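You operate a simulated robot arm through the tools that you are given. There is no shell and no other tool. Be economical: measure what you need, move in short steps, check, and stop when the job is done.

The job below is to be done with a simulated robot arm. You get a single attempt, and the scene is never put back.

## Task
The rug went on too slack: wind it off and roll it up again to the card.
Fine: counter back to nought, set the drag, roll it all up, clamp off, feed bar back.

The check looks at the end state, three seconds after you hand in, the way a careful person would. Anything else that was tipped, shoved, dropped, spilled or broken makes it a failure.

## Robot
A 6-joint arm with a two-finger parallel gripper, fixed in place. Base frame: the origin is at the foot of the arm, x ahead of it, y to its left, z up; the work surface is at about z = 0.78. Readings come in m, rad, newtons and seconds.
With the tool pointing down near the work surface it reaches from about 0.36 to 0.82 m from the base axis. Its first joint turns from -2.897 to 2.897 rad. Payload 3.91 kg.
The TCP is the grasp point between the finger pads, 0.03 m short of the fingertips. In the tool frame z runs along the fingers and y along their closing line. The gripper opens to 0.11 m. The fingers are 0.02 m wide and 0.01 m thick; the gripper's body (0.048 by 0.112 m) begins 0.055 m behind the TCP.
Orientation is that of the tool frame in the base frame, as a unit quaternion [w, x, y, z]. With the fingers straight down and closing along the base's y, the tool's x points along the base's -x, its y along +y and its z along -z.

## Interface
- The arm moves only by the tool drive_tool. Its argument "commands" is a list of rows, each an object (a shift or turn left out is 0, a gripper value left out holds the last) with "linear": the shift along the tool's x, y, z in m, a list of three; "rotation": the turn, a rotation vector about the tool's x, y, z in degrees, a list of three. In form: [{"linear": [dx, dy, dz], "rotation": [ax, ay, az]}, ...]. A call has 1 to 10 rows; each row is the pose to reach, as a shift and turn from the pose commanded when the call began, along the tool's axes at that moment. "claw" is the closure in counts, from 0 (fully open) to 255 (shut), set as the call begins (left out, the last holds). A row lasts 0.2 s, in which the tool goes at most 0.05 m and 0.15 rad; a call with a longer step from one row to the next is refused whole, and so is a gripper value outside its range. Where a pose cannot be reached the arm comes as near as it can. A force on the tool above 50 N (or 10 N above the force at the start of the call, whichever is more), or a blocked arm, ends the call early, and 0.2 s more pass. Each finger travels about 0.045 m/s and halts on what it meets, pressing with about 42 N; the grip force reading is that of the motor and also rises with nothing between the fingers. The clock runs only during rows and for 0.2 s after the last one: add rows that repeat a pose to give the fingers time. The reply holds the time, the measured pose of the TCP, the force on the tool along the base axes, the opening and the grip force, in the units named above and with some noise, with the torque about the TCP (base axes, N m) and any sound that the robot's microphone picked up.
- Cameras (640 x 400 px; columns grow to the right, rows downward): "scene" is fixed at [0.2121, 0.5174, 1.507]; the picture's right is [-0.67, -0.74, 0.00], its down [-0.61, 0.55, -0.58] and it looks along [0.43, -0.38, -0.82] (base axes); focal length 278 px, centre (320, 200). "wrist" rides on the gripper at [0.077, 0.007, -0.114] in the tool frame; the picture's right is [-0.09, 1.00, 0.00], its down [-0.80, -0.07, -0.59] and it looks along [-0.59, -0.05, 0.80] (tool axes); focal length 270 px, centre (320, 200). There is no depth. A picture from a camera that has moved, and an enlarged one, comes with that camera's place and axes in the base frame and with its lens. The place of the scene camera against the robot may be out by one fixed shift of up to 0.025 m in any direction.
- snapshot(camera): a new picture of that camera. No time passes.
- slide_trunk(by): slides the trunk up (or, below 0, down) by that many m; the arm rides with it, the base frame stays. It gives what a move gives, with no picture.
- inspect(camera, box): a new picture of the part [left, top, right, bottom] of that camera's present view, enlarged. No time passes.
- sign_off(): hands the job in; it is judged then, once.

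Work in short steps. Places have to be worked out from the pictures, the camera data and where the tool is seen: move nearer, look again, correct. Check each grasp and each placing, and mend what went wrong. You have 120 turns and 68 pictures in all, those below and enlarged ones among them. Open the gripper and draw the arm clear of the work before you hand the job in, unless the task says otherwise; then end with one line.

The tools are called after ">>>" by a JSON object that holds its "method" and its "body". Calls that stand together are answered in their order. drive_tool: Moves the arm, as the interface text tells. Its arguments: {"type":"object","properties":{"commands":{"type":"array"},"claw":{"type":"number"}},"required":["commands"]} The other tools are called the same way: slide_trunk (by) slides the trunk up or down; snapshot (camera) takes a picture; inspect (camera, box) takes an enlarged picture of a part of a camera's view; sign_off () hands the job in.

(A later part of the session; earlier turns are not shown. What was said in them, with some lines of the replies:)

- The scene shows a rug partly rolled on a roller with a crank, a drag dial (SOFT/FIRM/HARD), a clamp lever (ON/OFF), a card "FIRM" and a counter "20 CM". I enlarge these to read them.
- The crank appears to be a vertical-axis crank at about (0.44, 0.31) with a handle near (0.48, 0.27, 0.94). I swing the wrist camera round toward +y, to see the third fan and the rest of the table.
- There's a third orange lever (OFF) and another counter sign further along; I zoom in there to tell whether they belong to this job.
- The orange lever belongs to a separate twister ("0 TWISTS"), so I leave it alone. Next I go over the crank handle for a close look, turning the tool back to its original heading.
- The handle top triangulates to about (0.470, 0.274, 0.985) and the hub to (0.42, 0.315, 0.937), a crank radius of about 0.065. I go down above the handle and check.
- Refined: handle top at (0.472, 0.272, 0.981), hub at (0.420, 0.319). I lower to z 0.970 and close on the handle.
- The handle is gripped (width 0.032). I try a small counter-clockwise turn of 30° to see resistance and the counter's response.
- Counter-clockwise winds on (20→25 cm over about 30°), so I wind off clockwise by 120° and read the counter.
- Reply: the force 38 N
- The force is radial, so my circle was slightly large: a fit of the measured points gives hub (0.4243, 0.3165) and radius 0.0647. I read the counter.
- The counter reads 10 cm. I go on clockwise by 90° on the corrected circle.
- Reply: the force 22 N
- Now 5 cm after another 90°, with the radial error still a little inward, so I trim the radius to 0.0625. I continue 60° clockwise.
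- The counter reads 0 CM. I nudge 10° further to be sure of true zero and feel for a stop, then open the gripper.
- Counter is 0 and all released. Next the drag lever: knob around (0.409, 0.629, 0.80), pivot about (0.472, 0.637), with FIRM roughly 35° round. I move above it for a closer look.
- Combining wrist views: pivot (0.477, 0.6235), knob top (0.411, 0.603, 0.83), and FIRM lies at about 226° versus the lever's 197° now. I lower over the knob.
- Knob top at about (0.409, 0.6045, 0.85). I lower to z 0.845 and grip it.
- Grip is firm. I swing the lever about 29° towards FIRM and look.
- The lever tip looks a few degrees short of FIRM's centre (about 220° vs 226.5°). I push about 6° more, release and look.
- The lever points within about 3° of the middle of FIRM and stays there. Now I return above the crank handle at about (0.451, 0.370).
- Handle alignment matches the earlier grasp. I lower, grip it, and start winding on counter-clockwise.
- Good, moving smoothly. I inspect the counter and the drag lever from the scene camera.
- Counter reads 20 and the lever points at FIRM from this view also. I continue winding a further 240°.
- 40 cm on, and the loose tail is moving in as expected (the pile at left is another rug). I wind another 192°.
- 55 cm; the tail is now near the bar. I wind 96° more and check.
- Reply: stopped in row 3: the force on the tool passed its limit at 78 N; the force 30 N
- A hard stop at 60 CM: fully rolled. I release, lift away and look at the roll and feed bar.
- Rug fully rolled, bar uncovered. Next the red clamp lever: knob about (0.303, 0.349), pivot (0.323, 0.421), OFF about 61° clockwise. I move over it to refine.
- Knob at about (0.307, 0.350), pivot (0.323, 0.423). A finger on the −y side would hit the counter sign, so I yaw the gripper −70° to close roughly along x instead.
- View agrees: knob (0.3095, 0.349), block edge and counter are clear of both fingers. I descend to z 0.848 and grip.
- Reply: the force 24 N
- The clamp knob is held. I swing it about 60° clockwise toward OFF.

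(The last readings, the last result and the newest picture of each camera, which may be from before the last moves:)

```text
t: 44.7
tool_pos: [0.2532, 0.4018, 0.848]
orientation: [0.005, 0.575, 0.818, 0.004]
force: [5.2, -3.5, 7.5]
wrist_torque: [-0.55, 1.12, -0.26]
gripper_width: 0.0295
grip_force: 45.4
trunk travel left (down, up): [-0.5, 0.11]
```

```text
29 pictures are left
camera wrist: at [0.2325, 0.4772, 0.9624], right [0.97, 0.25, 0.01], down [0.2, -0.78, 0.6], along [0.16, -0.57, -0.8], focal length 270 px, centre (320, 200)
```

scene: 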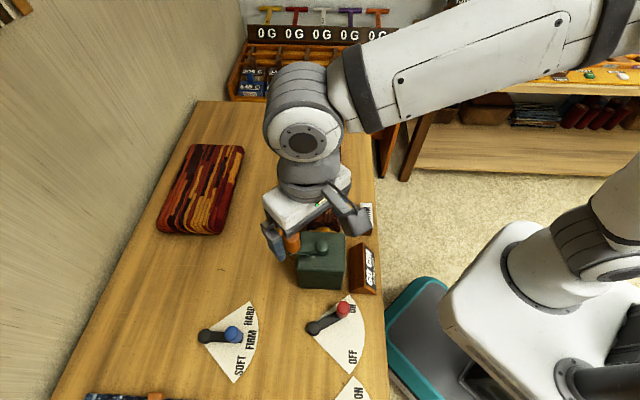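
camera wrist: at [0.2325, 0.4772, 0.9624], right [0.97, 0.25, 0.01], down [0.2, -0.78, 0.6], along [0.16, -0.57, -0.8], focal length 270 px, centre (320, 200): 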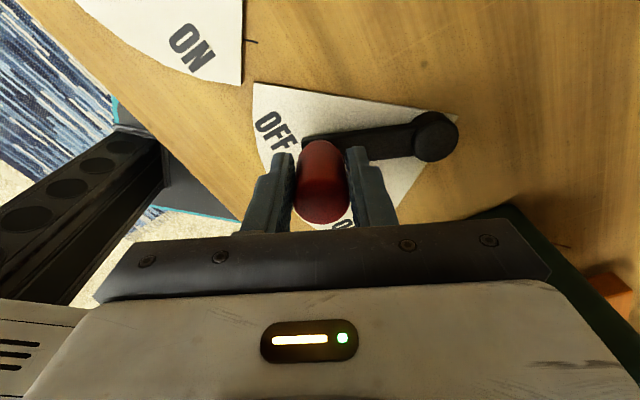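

The lever now points nearly at OFF. I push about 4° more, then release and lift.

>>> {"method": "drive_tool", "body": {"commands": [{"linear": [0.0055, 0.0004, 0]}, {"linear": [0.0055, 0.0004, 0]}]}}

>>> {"method": "drive_tool", "body": {"commands": [{}, {}, {}, {}, {}, {"linear": [0, 0, -0.04]}, {"linear": [0, 0, -0.08]}, {"linear": [0, 0, -0.12]}], "claw": 0}}

>>> {"method": "snapshot", "body": {"camera": "wrist"}}

>>> {"method": "snapshot", "body": {"camera": "scene"}}

```text
t: 45.3
tool_pos: [0.2526, 0.4062, 0.848]
orientation: [0.004, 0.575, 0.818, 0.003]
force: [3.5, -3.0, 12.7]
wrist_torque: [-0.28, 1.18, -0.3]
gripper_width: 0.0297
grip_force: 45.1
trunk travel left (down, up): [-0.5, 0.11]
```

```text
t: 47.1
tool_pos: [0.2504, 0.4081, 0.9675]
orientation: [0.005, 0.574, 0.819, 0.001]
force: [-0.3, -1.0, -0.2]
wrist_torque: [0.04, -0.01, -0.01]
gripper_width: 0.11
grip_force: 0.1
trunk travel left (down, up): [-0.5, 0.11]
```

```text
28 pictures are left
camera wrist: at [0.2292, 0.4833, 1.0816], right [0.97, 0.25, 0.01], down [0.2, -0.78, 0.6], along [0.16, -0.58, -0.8], focal length 270 px, centre (320, 200)
```

wrist: 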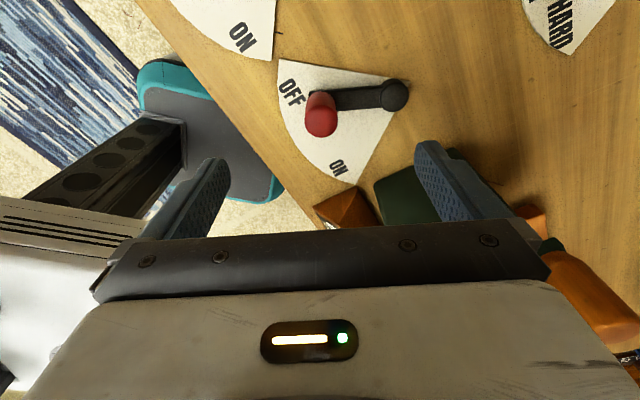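

```text
27 pictures are left
```

scene: 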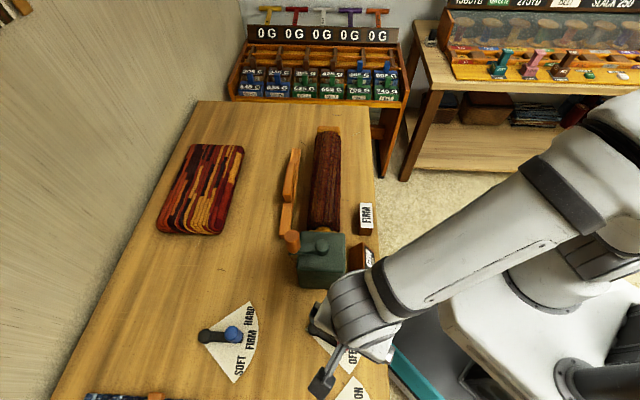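

The clamp is at OFF. Now the feed bar; I zoom in on it to see where "back" would be.

>>> {"method": "inspect", "body": {"camera": "scene", "box": [140, 110, 390, 290]}}

>>> {"method": "inspect", "body": {"camera": "scene", "box": [260, 120, 390, 290]}}

```text
2.22 times, centred on (265, 200) of scene
camera zoom: at [0.2121, 0.5174, 1.507], right [-0.67, -0.74, 0.0], down [-0.61, 0.55, -0.58], along [0.43, -0.38, -0.82], focal length 618 px, centre (442, 200)
```

zoom: 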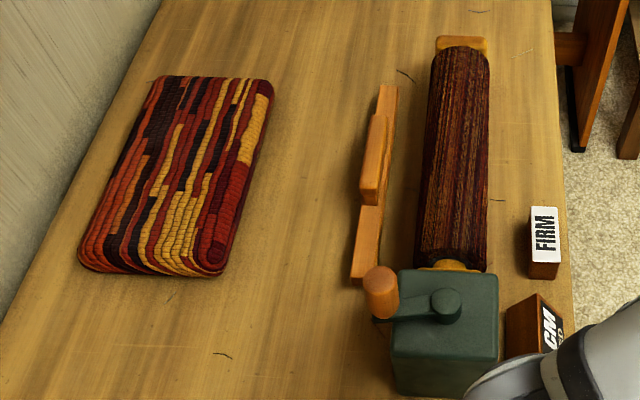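

```text
2.35 times, centred on (325, 205) of scene
camera zoom: at [0.2121, 0.5174, 1.507], right [-0.67, -0.74, 0.0], down [-0.61, 0.55, -0.58], along [0.43, -0.38, -0.82], focal length 654 px, centre (308, 188)
```

zoom: 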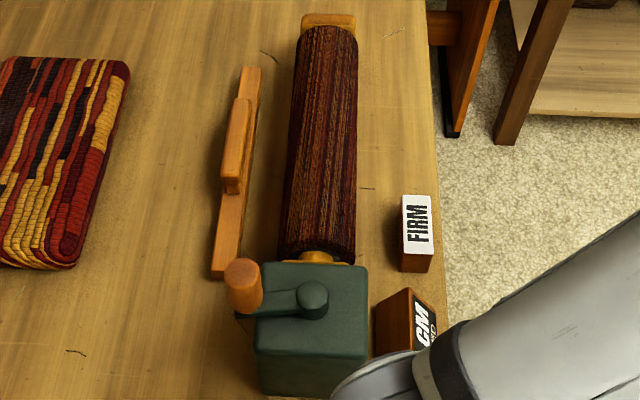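

The bar hasn't moved since the start: it lies about 5 cm from the roller with a grip block on top, centre near (0.68, 0.21). I fly over to look closely for guides or marks.

>>> {"method": "drive_tool", "body": {"commands": [{"linear": [0, 0, -0.045]}, {"linear": [0, 0, -0.09]}, {"linear": [-0.02, 0.025, -0.13]}, {"linear": [-0.05, 0.06, -0.16]}]}}

>>> {"method": "drive_tool", "body": {"commands": [{"linear": [-0.025, 0.03, 0], "rotation": [0, 0, -4]}, {"linear": [-0.05, 0.06, 0], "rotation": [0, 0, -8]}, {"linear": [-0.075, 0.09, 0], "rotation": [0, 0, -12]}, {"linear": [-0.1, 0.12, 0], "rotation": [0, 0, -16]}, {"linear": [-0.125, 0.15, 0], "rotation": [0, 0, -20]}, {"linear": [-0.15, 0.18, 0], "rotation": [0, 0, -23]}, {"linear": [-0.17, 0.2, 0], "rotation": [0, 0, -26]}]}}

>>> {"method": "snapshot", "body": {"camera": "wrist"}}

```text
refused: row 3 steps farther than a row can; nothing moved
```

```text
t: 48.7
tool_pos: [0.4968, 0.3152, 0.969]
orientation: [0.005, 0.375, 0.927, 0.001]
force: [0.3, 0.5, 0.3]
wrist_torque: [-0.02, 0.03, 0.01]
gripper_width: 0.11
grip_force: 0.0
trunk travel left (down, up): [-0.5, 0.11]
```

```text
24 pictures are left
camera wrist: at [0.4451, 0.3738, 1.0835], right [0.76, 0.65, 0.01], down [0.52, -0.61, 0.6], along [0.4, -0.45, -0.8], focal length 270 px, centre (320, 200)
```

wrist: 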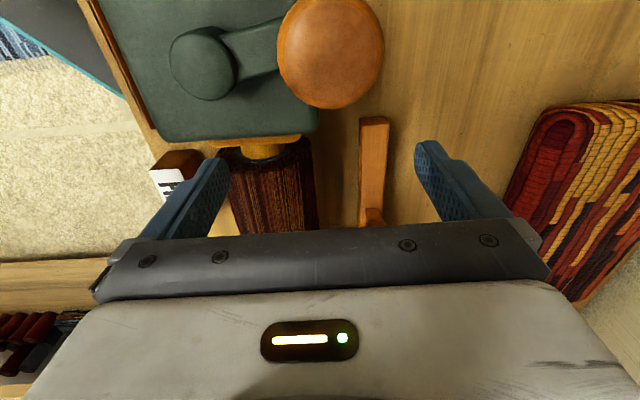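

The lift was refused because a row was too long, but the second call still ran low over the crank. The handle is unmoved at (0.458, 0.366), so nothing was hit. I lift now before going on.

>>> {"method": "drive_tool", "body": {"commands": [{"linear": [0, 0, -0.04]}, {"linear": [0, 0, -0.08]}, {"linear": [0, 0, -0.12]}, {"linear": [0, 0, -0.16]}]}}

>>> {"method": "snapshot", "body": {"camera": "wrist"}}

>>> {"method": "snapshot", "body": {"camera": "scene"}}

```text
t: 49.7
tool_pos: [0.4947, 0.3144, 1.13]
orientation: [0.005, 0.376, 0.926, 0.001]
force: [0.4, 0.5, -0.5]
wrist_torque: [-0.01, 0.03, 0.0]
gripper_width: 0.1101
grip_force: 0.1
trunk travel left (down, up): [-0.5, 0.11]
```

```text
23 pictures are left
camera wrist: at [0.4428, 0.3743, 1.2449], right [0.76, 0.65, 0.01], down [0.52, -0.61, 0.6], along [0.4, -0.45, -0.8], focal length 270 px, centre (320, 200)
```

wrist: 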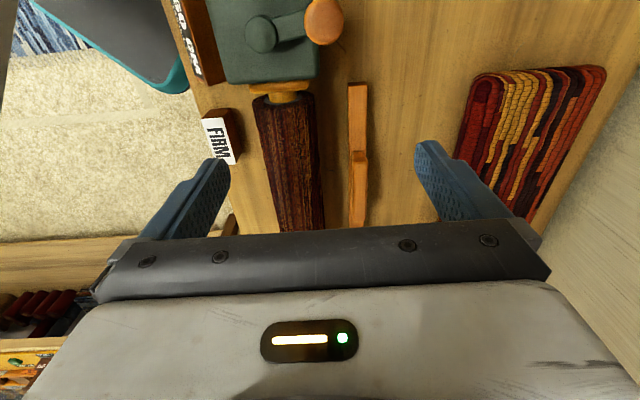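

```text
22 pictures are left
```

scene: 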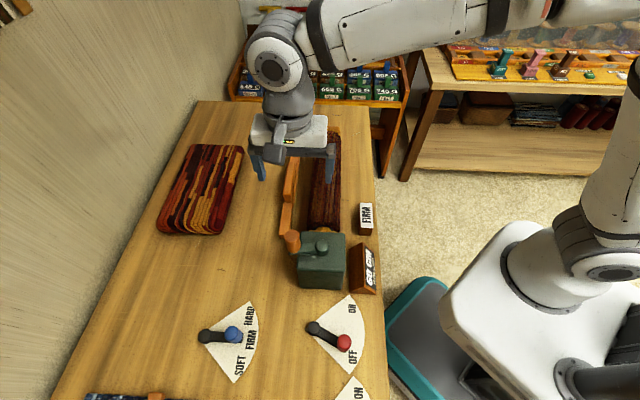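

The bar is plain with a grip block. At the start the clamp was ON and the bar was up near the roll. So "bar back" most plausibly means drawing it away from the roll, as with "clamp off". I go over the grip block near (0.685, 0.21) to grasp it.

>>> {"method": "drive_tool", "body": {"commands": [{"linear": [-0.042, 0.0114, 0]}, {"linear": [-0.084, 0.0228, 0]}, {"linear": [-0.126, 0.0342, 0.02]}, {"linear": [-0.168, 0.0456, 0.04]}, {"linear": [-0.209, 0.057, 0.06]}, {"linear": [-0.209, 0.057, 0.1]}]}}

>>> {"method": "snapshot", "body": {"camera": "wrist"}}

>>> {"method": "snapshot", "body": {"camera": "scene"}}

```text
t: 51.1
tool_pos: [0.6861, 0.2098, 1.0324]
orientation: [0.004, 0.377, 0.926, 0.001]
force: [0.4, 0.5, -0.6]
wrist_torque: [0.01, 0.01, -0.02]
gripper_width: 0.1101
grip_force: 0.1
trunk travel left (down, up): [-0.5, 0.11]
```

```text
21 pictures are left
camera wrist: at [0.6349, 0.2687, 1.1458], right [0.76, 0.65, 0.01], down [0.52, -0.61, 0.6], along [0.4, -0.45, -0.8], focal length 270 px, centre (320, 200)
```

wrist: 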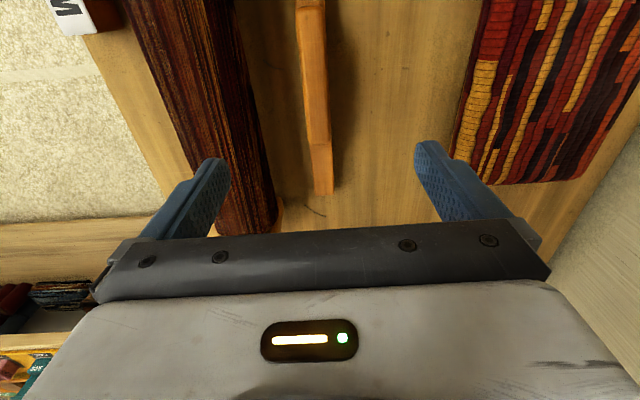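

```text
20 pictures are left
```

scene: 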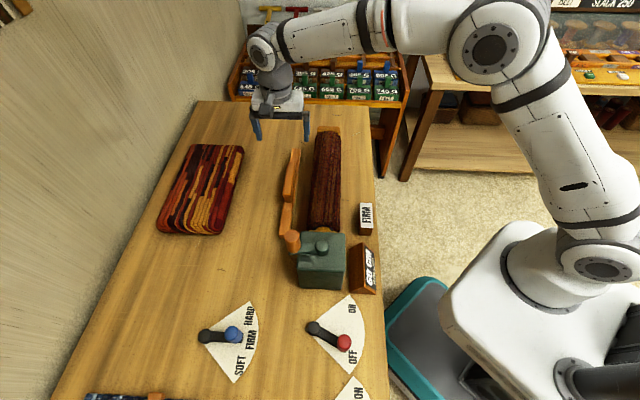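

I enlarge the bar region to find the grip block's ends.

>>> {"method": "inspect", "body": {"camera": "wrist", "box": [230, 0, 430, 210]}}

>>> {"method": "inspect", "body": {"camera": "scene", "box": [240, 110, 360, 270]}}

```text
1.90 times, centred on (330, 105) of wrist
camera zoom: at [0.6349, 0.2687, 1.1458], right [0.76, 0.65, 0.01], down [0.52, -0.61, 0.6], along [0.4, -0.45, -0.8], focal length 515 px, centre (301, 381)
```

zoom: 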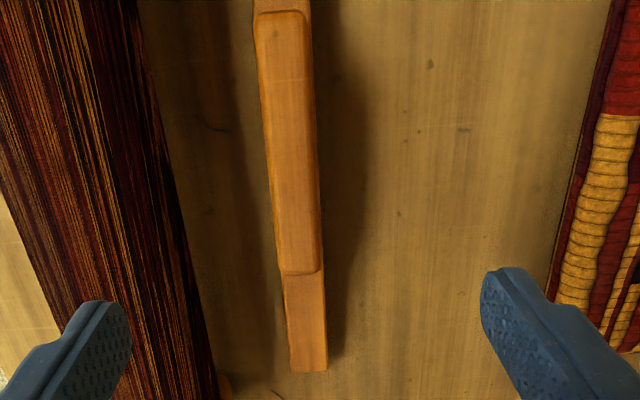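

```text
2.50 times, centred on (300, 190) of scene
camera zoom: at [0.2121, 0.5174, 1.507], right [-0.67, -0.74, 0.0], down [-0.61, 0.55, -0.58], along [0.43, -0.38, -0.82], focal length 695 px, centre (370, 225)
```

zoom: 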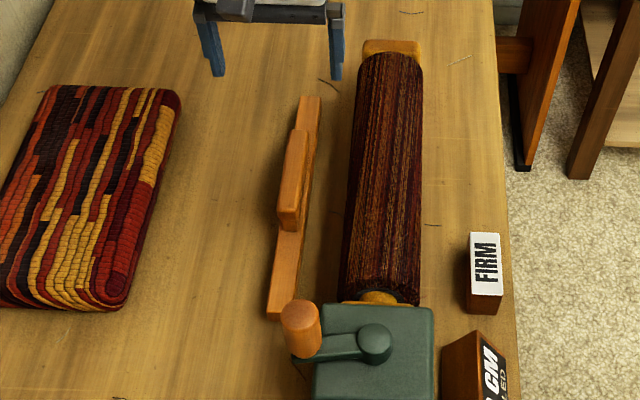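

Block centre is (0.683, 0.210), top z about 0.835, aligned with my finger heading. I descend straddling it to z 0.827 and close.

>>> {"method": "drive_tool", "body": {"commands": [{"linear": [0.002, -0.003, 0.045]}, {"linear": [0.002, -0.003, 0.09]}, {"linear": [0.002, -0.003, 0.135]}, {"linear": [0.002, -0.003, 0.175]}, {"linear": [0.002, -0.003, 0.205]}]}}

>>> {"method": "snapshot", "body": {"camera": "wrist"}}

```text
t: 52.3
tool_pos: [0.685, 0.2082, 0.8266]
orientation: [0.004, 0.376, 0.927, 0.0]
force: [-0.1, 0.1, -0.3]
wrist_torque: [0.03, 0.0, 0.0]
gripper_width: 0.1102
grip_force: 0.0
trunk travel left (down, up): [-0.5, 0.11]
```

```text
17 pictures are left
camera wrist: at [0.6327, 0.2684, 0.9405], right [0.76, 0.65, 0.01], down [0.52, -0.61, 0.6], along [0.4, -0.45, -0.8], focal length 270 px, centre (320, 200)
```

wrist: 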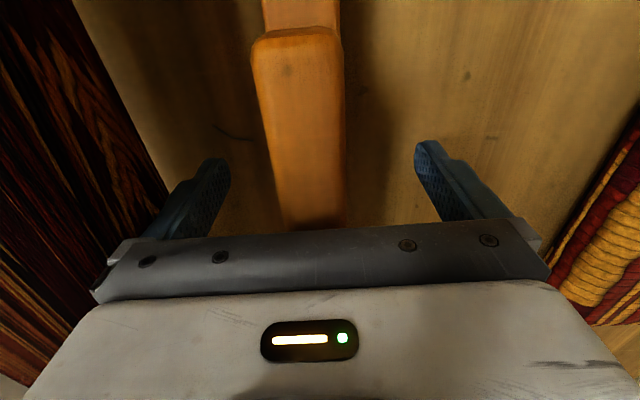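

The block sits about 4 mm to the left of the centre; I shift by that and close.

>>> {"method": "drive_tool", "body": {"commands": [{"linear": [0, -0.004, 0]}]}}

>>> {"method": "drive_tool", "body": {"commands": [{}, {}, {}, {}, {}, {}, {}], "claw": 255}}

```text
t: 52.7
tool_pos: [0.6826, 0.2053, 0.8276]
orientation: [0.004, 0.376, 0.926, 0.0]
force: [0.3, -0.7, -0.6]
wrist_torque: [0.0, -0.01, -0.01]
gripper_width: 0.1101
grip_force: 0.1
trunk travel left (down, up): [-0.5, 0.11]
```

```text
t: 54.3
tool_pos: [0.6829, 0.2069, 0.8272]
orientation: [0.005, 0.377, 0.926, 0.001]
force: [13.5, 14.9, 2.0]
wrist_torque: [-0.25, 0.03, -0.85]
gripper_width: 0.03
grip_force: 44.9
trunk travel left (down, up): [-0.5, 0.11]
```

Gripped; the bar resists slightly sideways, so it seems guided. I pull it gently 2 cm away from the roll and read the force.

>>> {"method": "drive_tool", "body": {"commands": [{"linear": [0, 0.006, 0]}, {"linear": [0, 0.012, 0]}, {"linear": [0, 0.018, 0]}, {"linear": [0, 0.024, 0]}]}}

```text
t: 55.3
tool_pos: [0.6984, 0.2225, 0.8277]
orientation: [0.004, 0.376, 0.927, 0.001]
force: [1.2, -3.4, 4.4]
wrist_torque: [-0.46, 0.71, -1.15]
gripper_width: 0.0301
grip_force: 44.5
trunk travel left (down, up): [-0.5, 0.11]
```

It slides easily. I continue 4 cm further, watching for a stop.

>>> {"method": "drive_tool", "body": {"commands": [{"linear": [0, 0.008, 0]}, {"linear": [0, 0.016, 0]}, {"linear": [0, 0.024, 0]}, {"linear": [0, 0.032, 0]}, {"linear": [0, 0.04, 0]}]}}

>>> {"method": "snapshot", "body": {"camera": "scene"}}

```text
t: 56.5
tool_pos: [0.7272, 0.2511, 0.827]
orientation: [0.005, 0.376, 0.926, 0.001]
force: [5.1, -4.9, -0.5]
wrist_torque: [-0.92, 0.14, -0.84]
gripper_width: 0.0302
grip_force: 45.2
trunk travel left (down, up): [-0.5, 0.11]
```

```text
16 pictures are left
```

scene: 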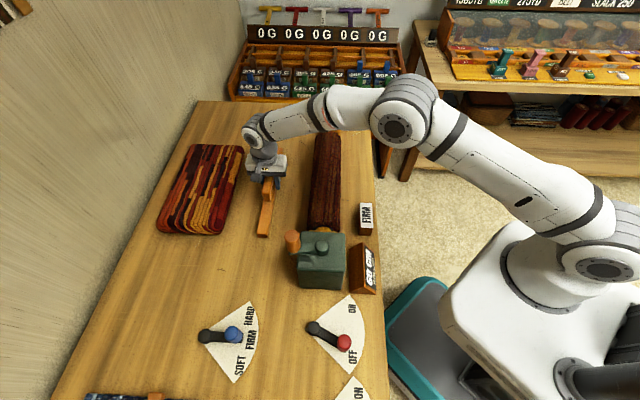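

It has slid 6 cm with no stop and still has a gap to the folded rug. I try 2.5 cm more.

>>> {"method": "drive_tool", "body": {"commands": [{"linear": [0, 0.006, 0]}, {"linear": [0, 0.012, 0]}, {"linear": [0, 0.018, 0]}, {"linear": [0, 0.025, 0]}]}}

>>> {"method": "inspect", "body": {"camera": "scene", "box": [150, 110, 350, 260]}}

```text
t: 57.5
tool_pos: [0.7447, 0.2695, 0.8265]
orientation: [0.005, 0.376, 0.926, 0.002]
force: [7.7, -9.6, -0.2]
wrist_torque: [-0.53, 0.33, -0.87]
gripper_width: 0.0299
grip_force: 45.1
trunk travel left (down, up): [-0.5, 0.11]
```

```text
2.67 times, centred on (250, 185) of scene
camera zoom: at [0.2121, 0.5174, 1.507], right [-0.67, -0.74, 0.0], down [-0.61, 0.55, -0.58], along [0.43, -0.38, -0.82], focal length 742 px, centre (507, 240)
```

zoom: 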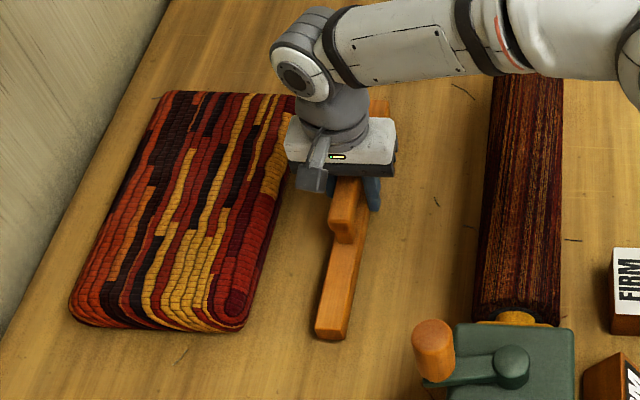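

8.8 cm and still no axial resistance; force is only along the bar, so it's on a guide. I try 2 cm more, with a slight correction along the bar.

>>> {"method": "drive_tool", "body": {"commands": [{"linear": [-0.001, 0.005, 0]}, {"linear": [-0.002, 0.01, 0]}, {"linear": [-0.003, 0.015, 0]}, {"linear": [-0.003, 0.02, 0]}]}}

```text
t: 58.5
tool_pos: [0.759, 0.2832, 0.8278]
orientation: [0.004, 0.376, 0.927, 0.002]
force: [-5.1, 4.2, -2.2]
wrist_torque: [-0.2, 0.7, -0.86]
gripper_width: 0.0298
grip_force: 45.4
trunk travel left (down, up): [-0.5, 0.11]
```

10.8 cm now, near my reach limit. I check the gap to the folded rug before deciding on anything more.

>>> {"method": "inspect", "body": {"camera": "scene", "box": [150, 110, 350, 260]}}

>>> {"method": "snapshot", "body": {"camera": "wrist"}}

```text
2.67 times, centred on (250, 185) of scene
camera zoom: at [0.2121, 0.5174, 1.507], right [-0.67, -0.74, 0.0], down [-0.61, 0.55, -0.58], along [0.43, -0.38, -0.82], focal length 742 px, centre (507, 240)
```

zoom: 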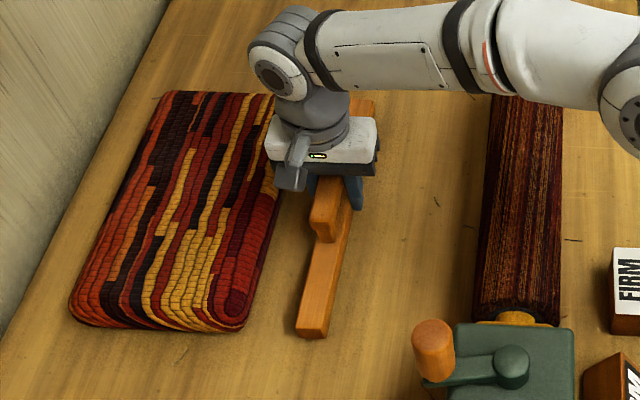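

```text
13 pictures are left
camera wrist: at [0.7071, 0.3425, 0.9412], right [0.76, 0.65, 0.01], down [0.52, -0.61, 0.6], along [0.39, -0.45, -0.8], focal length 270 px, centre (320, 200)
```

wrist: 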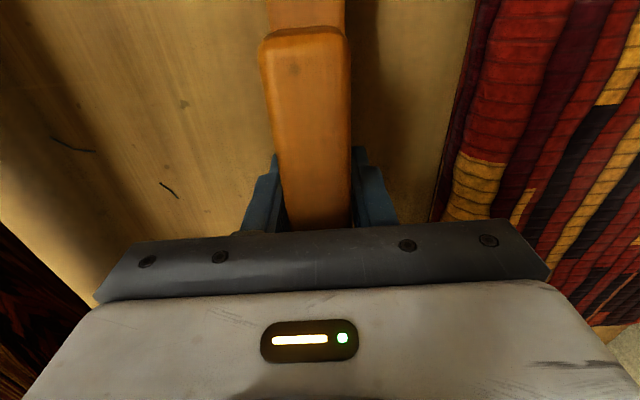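

There's about 4 cm between finger and folded rug. I try 1.2 cm more to find whether there is a stop.

>>> {"method": "drive_tool", "body": {"commands": [{"linear": [0, 0.004, 0]}, {"linear": [0, 0.008, 0]}, {"linear": [0, 0.012, 0]}, {"linear": [0, 0.012, 0]}]}}

```text
t: 59.5
tool_pos: [0.7674, 0.2915, 0.8277]
orientation: [0.005, 0.376, 0.927, 0.002]
force: [-10.0, 6.1, -4.7]
wrist_torque: [0.44, 1.06, -1.14]
gripper_width: 0.0299
grip_force: 45.2
trunk travel left (down, up): [-0.5, 0.11]
```

The bar is now 12 cm further back, clear of the roll and of the folded rug; that's as far as I can sensibly reach. I open partly, so as not to touch the rug, and lift straight up.

>>> {"method": "drive_tool", "body": {"commands": [{}, {}, {}, {}], "claw": 125}}

>>> {"method": "drive_tool", "body": {"commands": [{"linear": [0, 0, -0.03]}, {"linear": [0, 0, -0.07]}, {"linear": [0, 0, -0.11]}, {"linear": [0, 0, -0.15]}, {"linear": [0.03, -0.02, -0.18]}, {"linear": [0.05, -0.05, -0.21]}, {"linear": [0.07, -0.09, -0.22]}, {"linear": [0.09, -0.13, -0.22]}, {"linear": [0.11, -0.17, -0.22]}, {"linear": [0.11, -0.21, -0.22]}]}}

>>> {"method": "snapshot", "body": {"camera": "scene"}}

```text
t: 60.5
tool_pos: [0.7677, 0.2905, 0.8269]
orientation: [0.006, 0.376, 0.927, 0.001]
force: [-0.8, -0.1, -0.1]
wrist_torque: [-0.01, -0.03, -0.02]
gripper_width: 0.056
grip_force: 0.1
trunk travel left (down, up): [-0.5, 0.11]
```

```text
t: 62.7
tool_pos: [0.5392, 0.2169, 1.0458]
orientation: [0.006, 0.377, 0.926, 0.001]
force: [0.1, 0.3, -0.1]
wrist_torque: [0.02, 0.01, 0.02]
gripper_width: 0.0562
grip_force: 0.1
trunk travel left (down, up): [-0.5, 0.11]
```

```text
12 pictures are left
```

scene: 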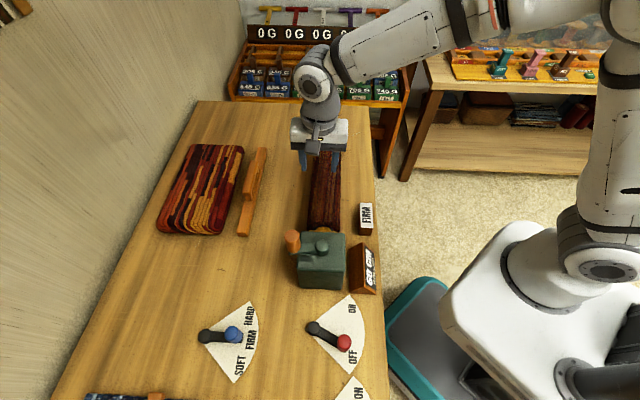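

The bar lies back, separate from the folded rug. I raise the arm and pull it clear, then verify counter, levers and roll.

>>> {"method": "drive_tool", "body": {"commands": [{"linear": [0, 0, -0.04]}, {"linear": [0, 0, -0.08]}, {"linear": [0.0, -0.03, -0.11]}, {"linear": [0.0, -0.07, -0.12]}, {"linear": [0.0, -0.11, -0.12]}, {"linear": [0.0, -0.15, -0.12]}], "claw": 0}}

>>> {"method": "inspect", "body": {"camera": "scene", "box": [150, 120, 400, 300]}}

>>> {"method": "inspect", "body": {"camera": "scene", "box": [180, 230, 400, 400]}}

```text
t: 64.1
tool_pos: [0.4334, 0.1087, 1.1658]
orientation: [0.006, 0.377, 0.926, 0.002]
force: [0.8, -0.4, 0.9]
wrist_torque: [-0.01, 0.01, 0.0]
gripper_width: 0.11
grip_force: 0.1
trunk travel left (down, up): [-0.5, 0.11]
```

```text
2.22 times, centred on (275, 210) of scene
camera zoom: at [0.2121, 0.5174, 1.507], right [-0.67, -0.74, 0.0], down [-0.61, 0.55, -0.58], along [0.43, -0.38, -0.82], focal length 618 px, centre (420, 178)
```

zoom: 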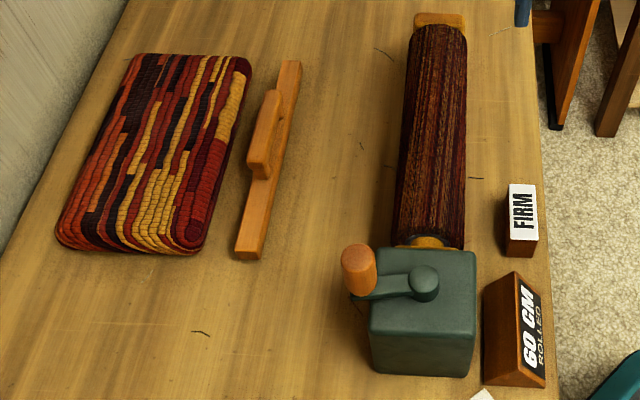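

```text
2.35 times, centred on (290, 315) of scene
camera zoom: at [0.2121, 0.5174, 1.507], right [-0.67, -0.74, 0.0], down [-0.61, 0.55, -0.58], along [0.43, -0.38, -0.82], focal length 654 px, centre (391, -71)
```

zoom: 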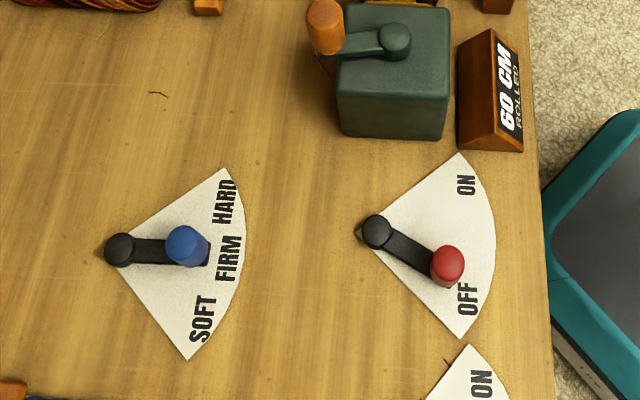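

Checks out: 60 CM, all rolled, drag at FIRM, clamp OFF, bar drawn back, arm clear. I hand in.

>>> {"method": "sign_off", "body": {}}

```text
The job is handed in.
```

I wound the rug off to 0 cm, set the drag to FIRM, and rolled it all back up until it stopped at 60 cm. I then turned the clamp to OFF and slid the feed bar about 12 cm back from the roll. I took "back" to mean away from the roll, since nothing marks its place and I felt no stop.
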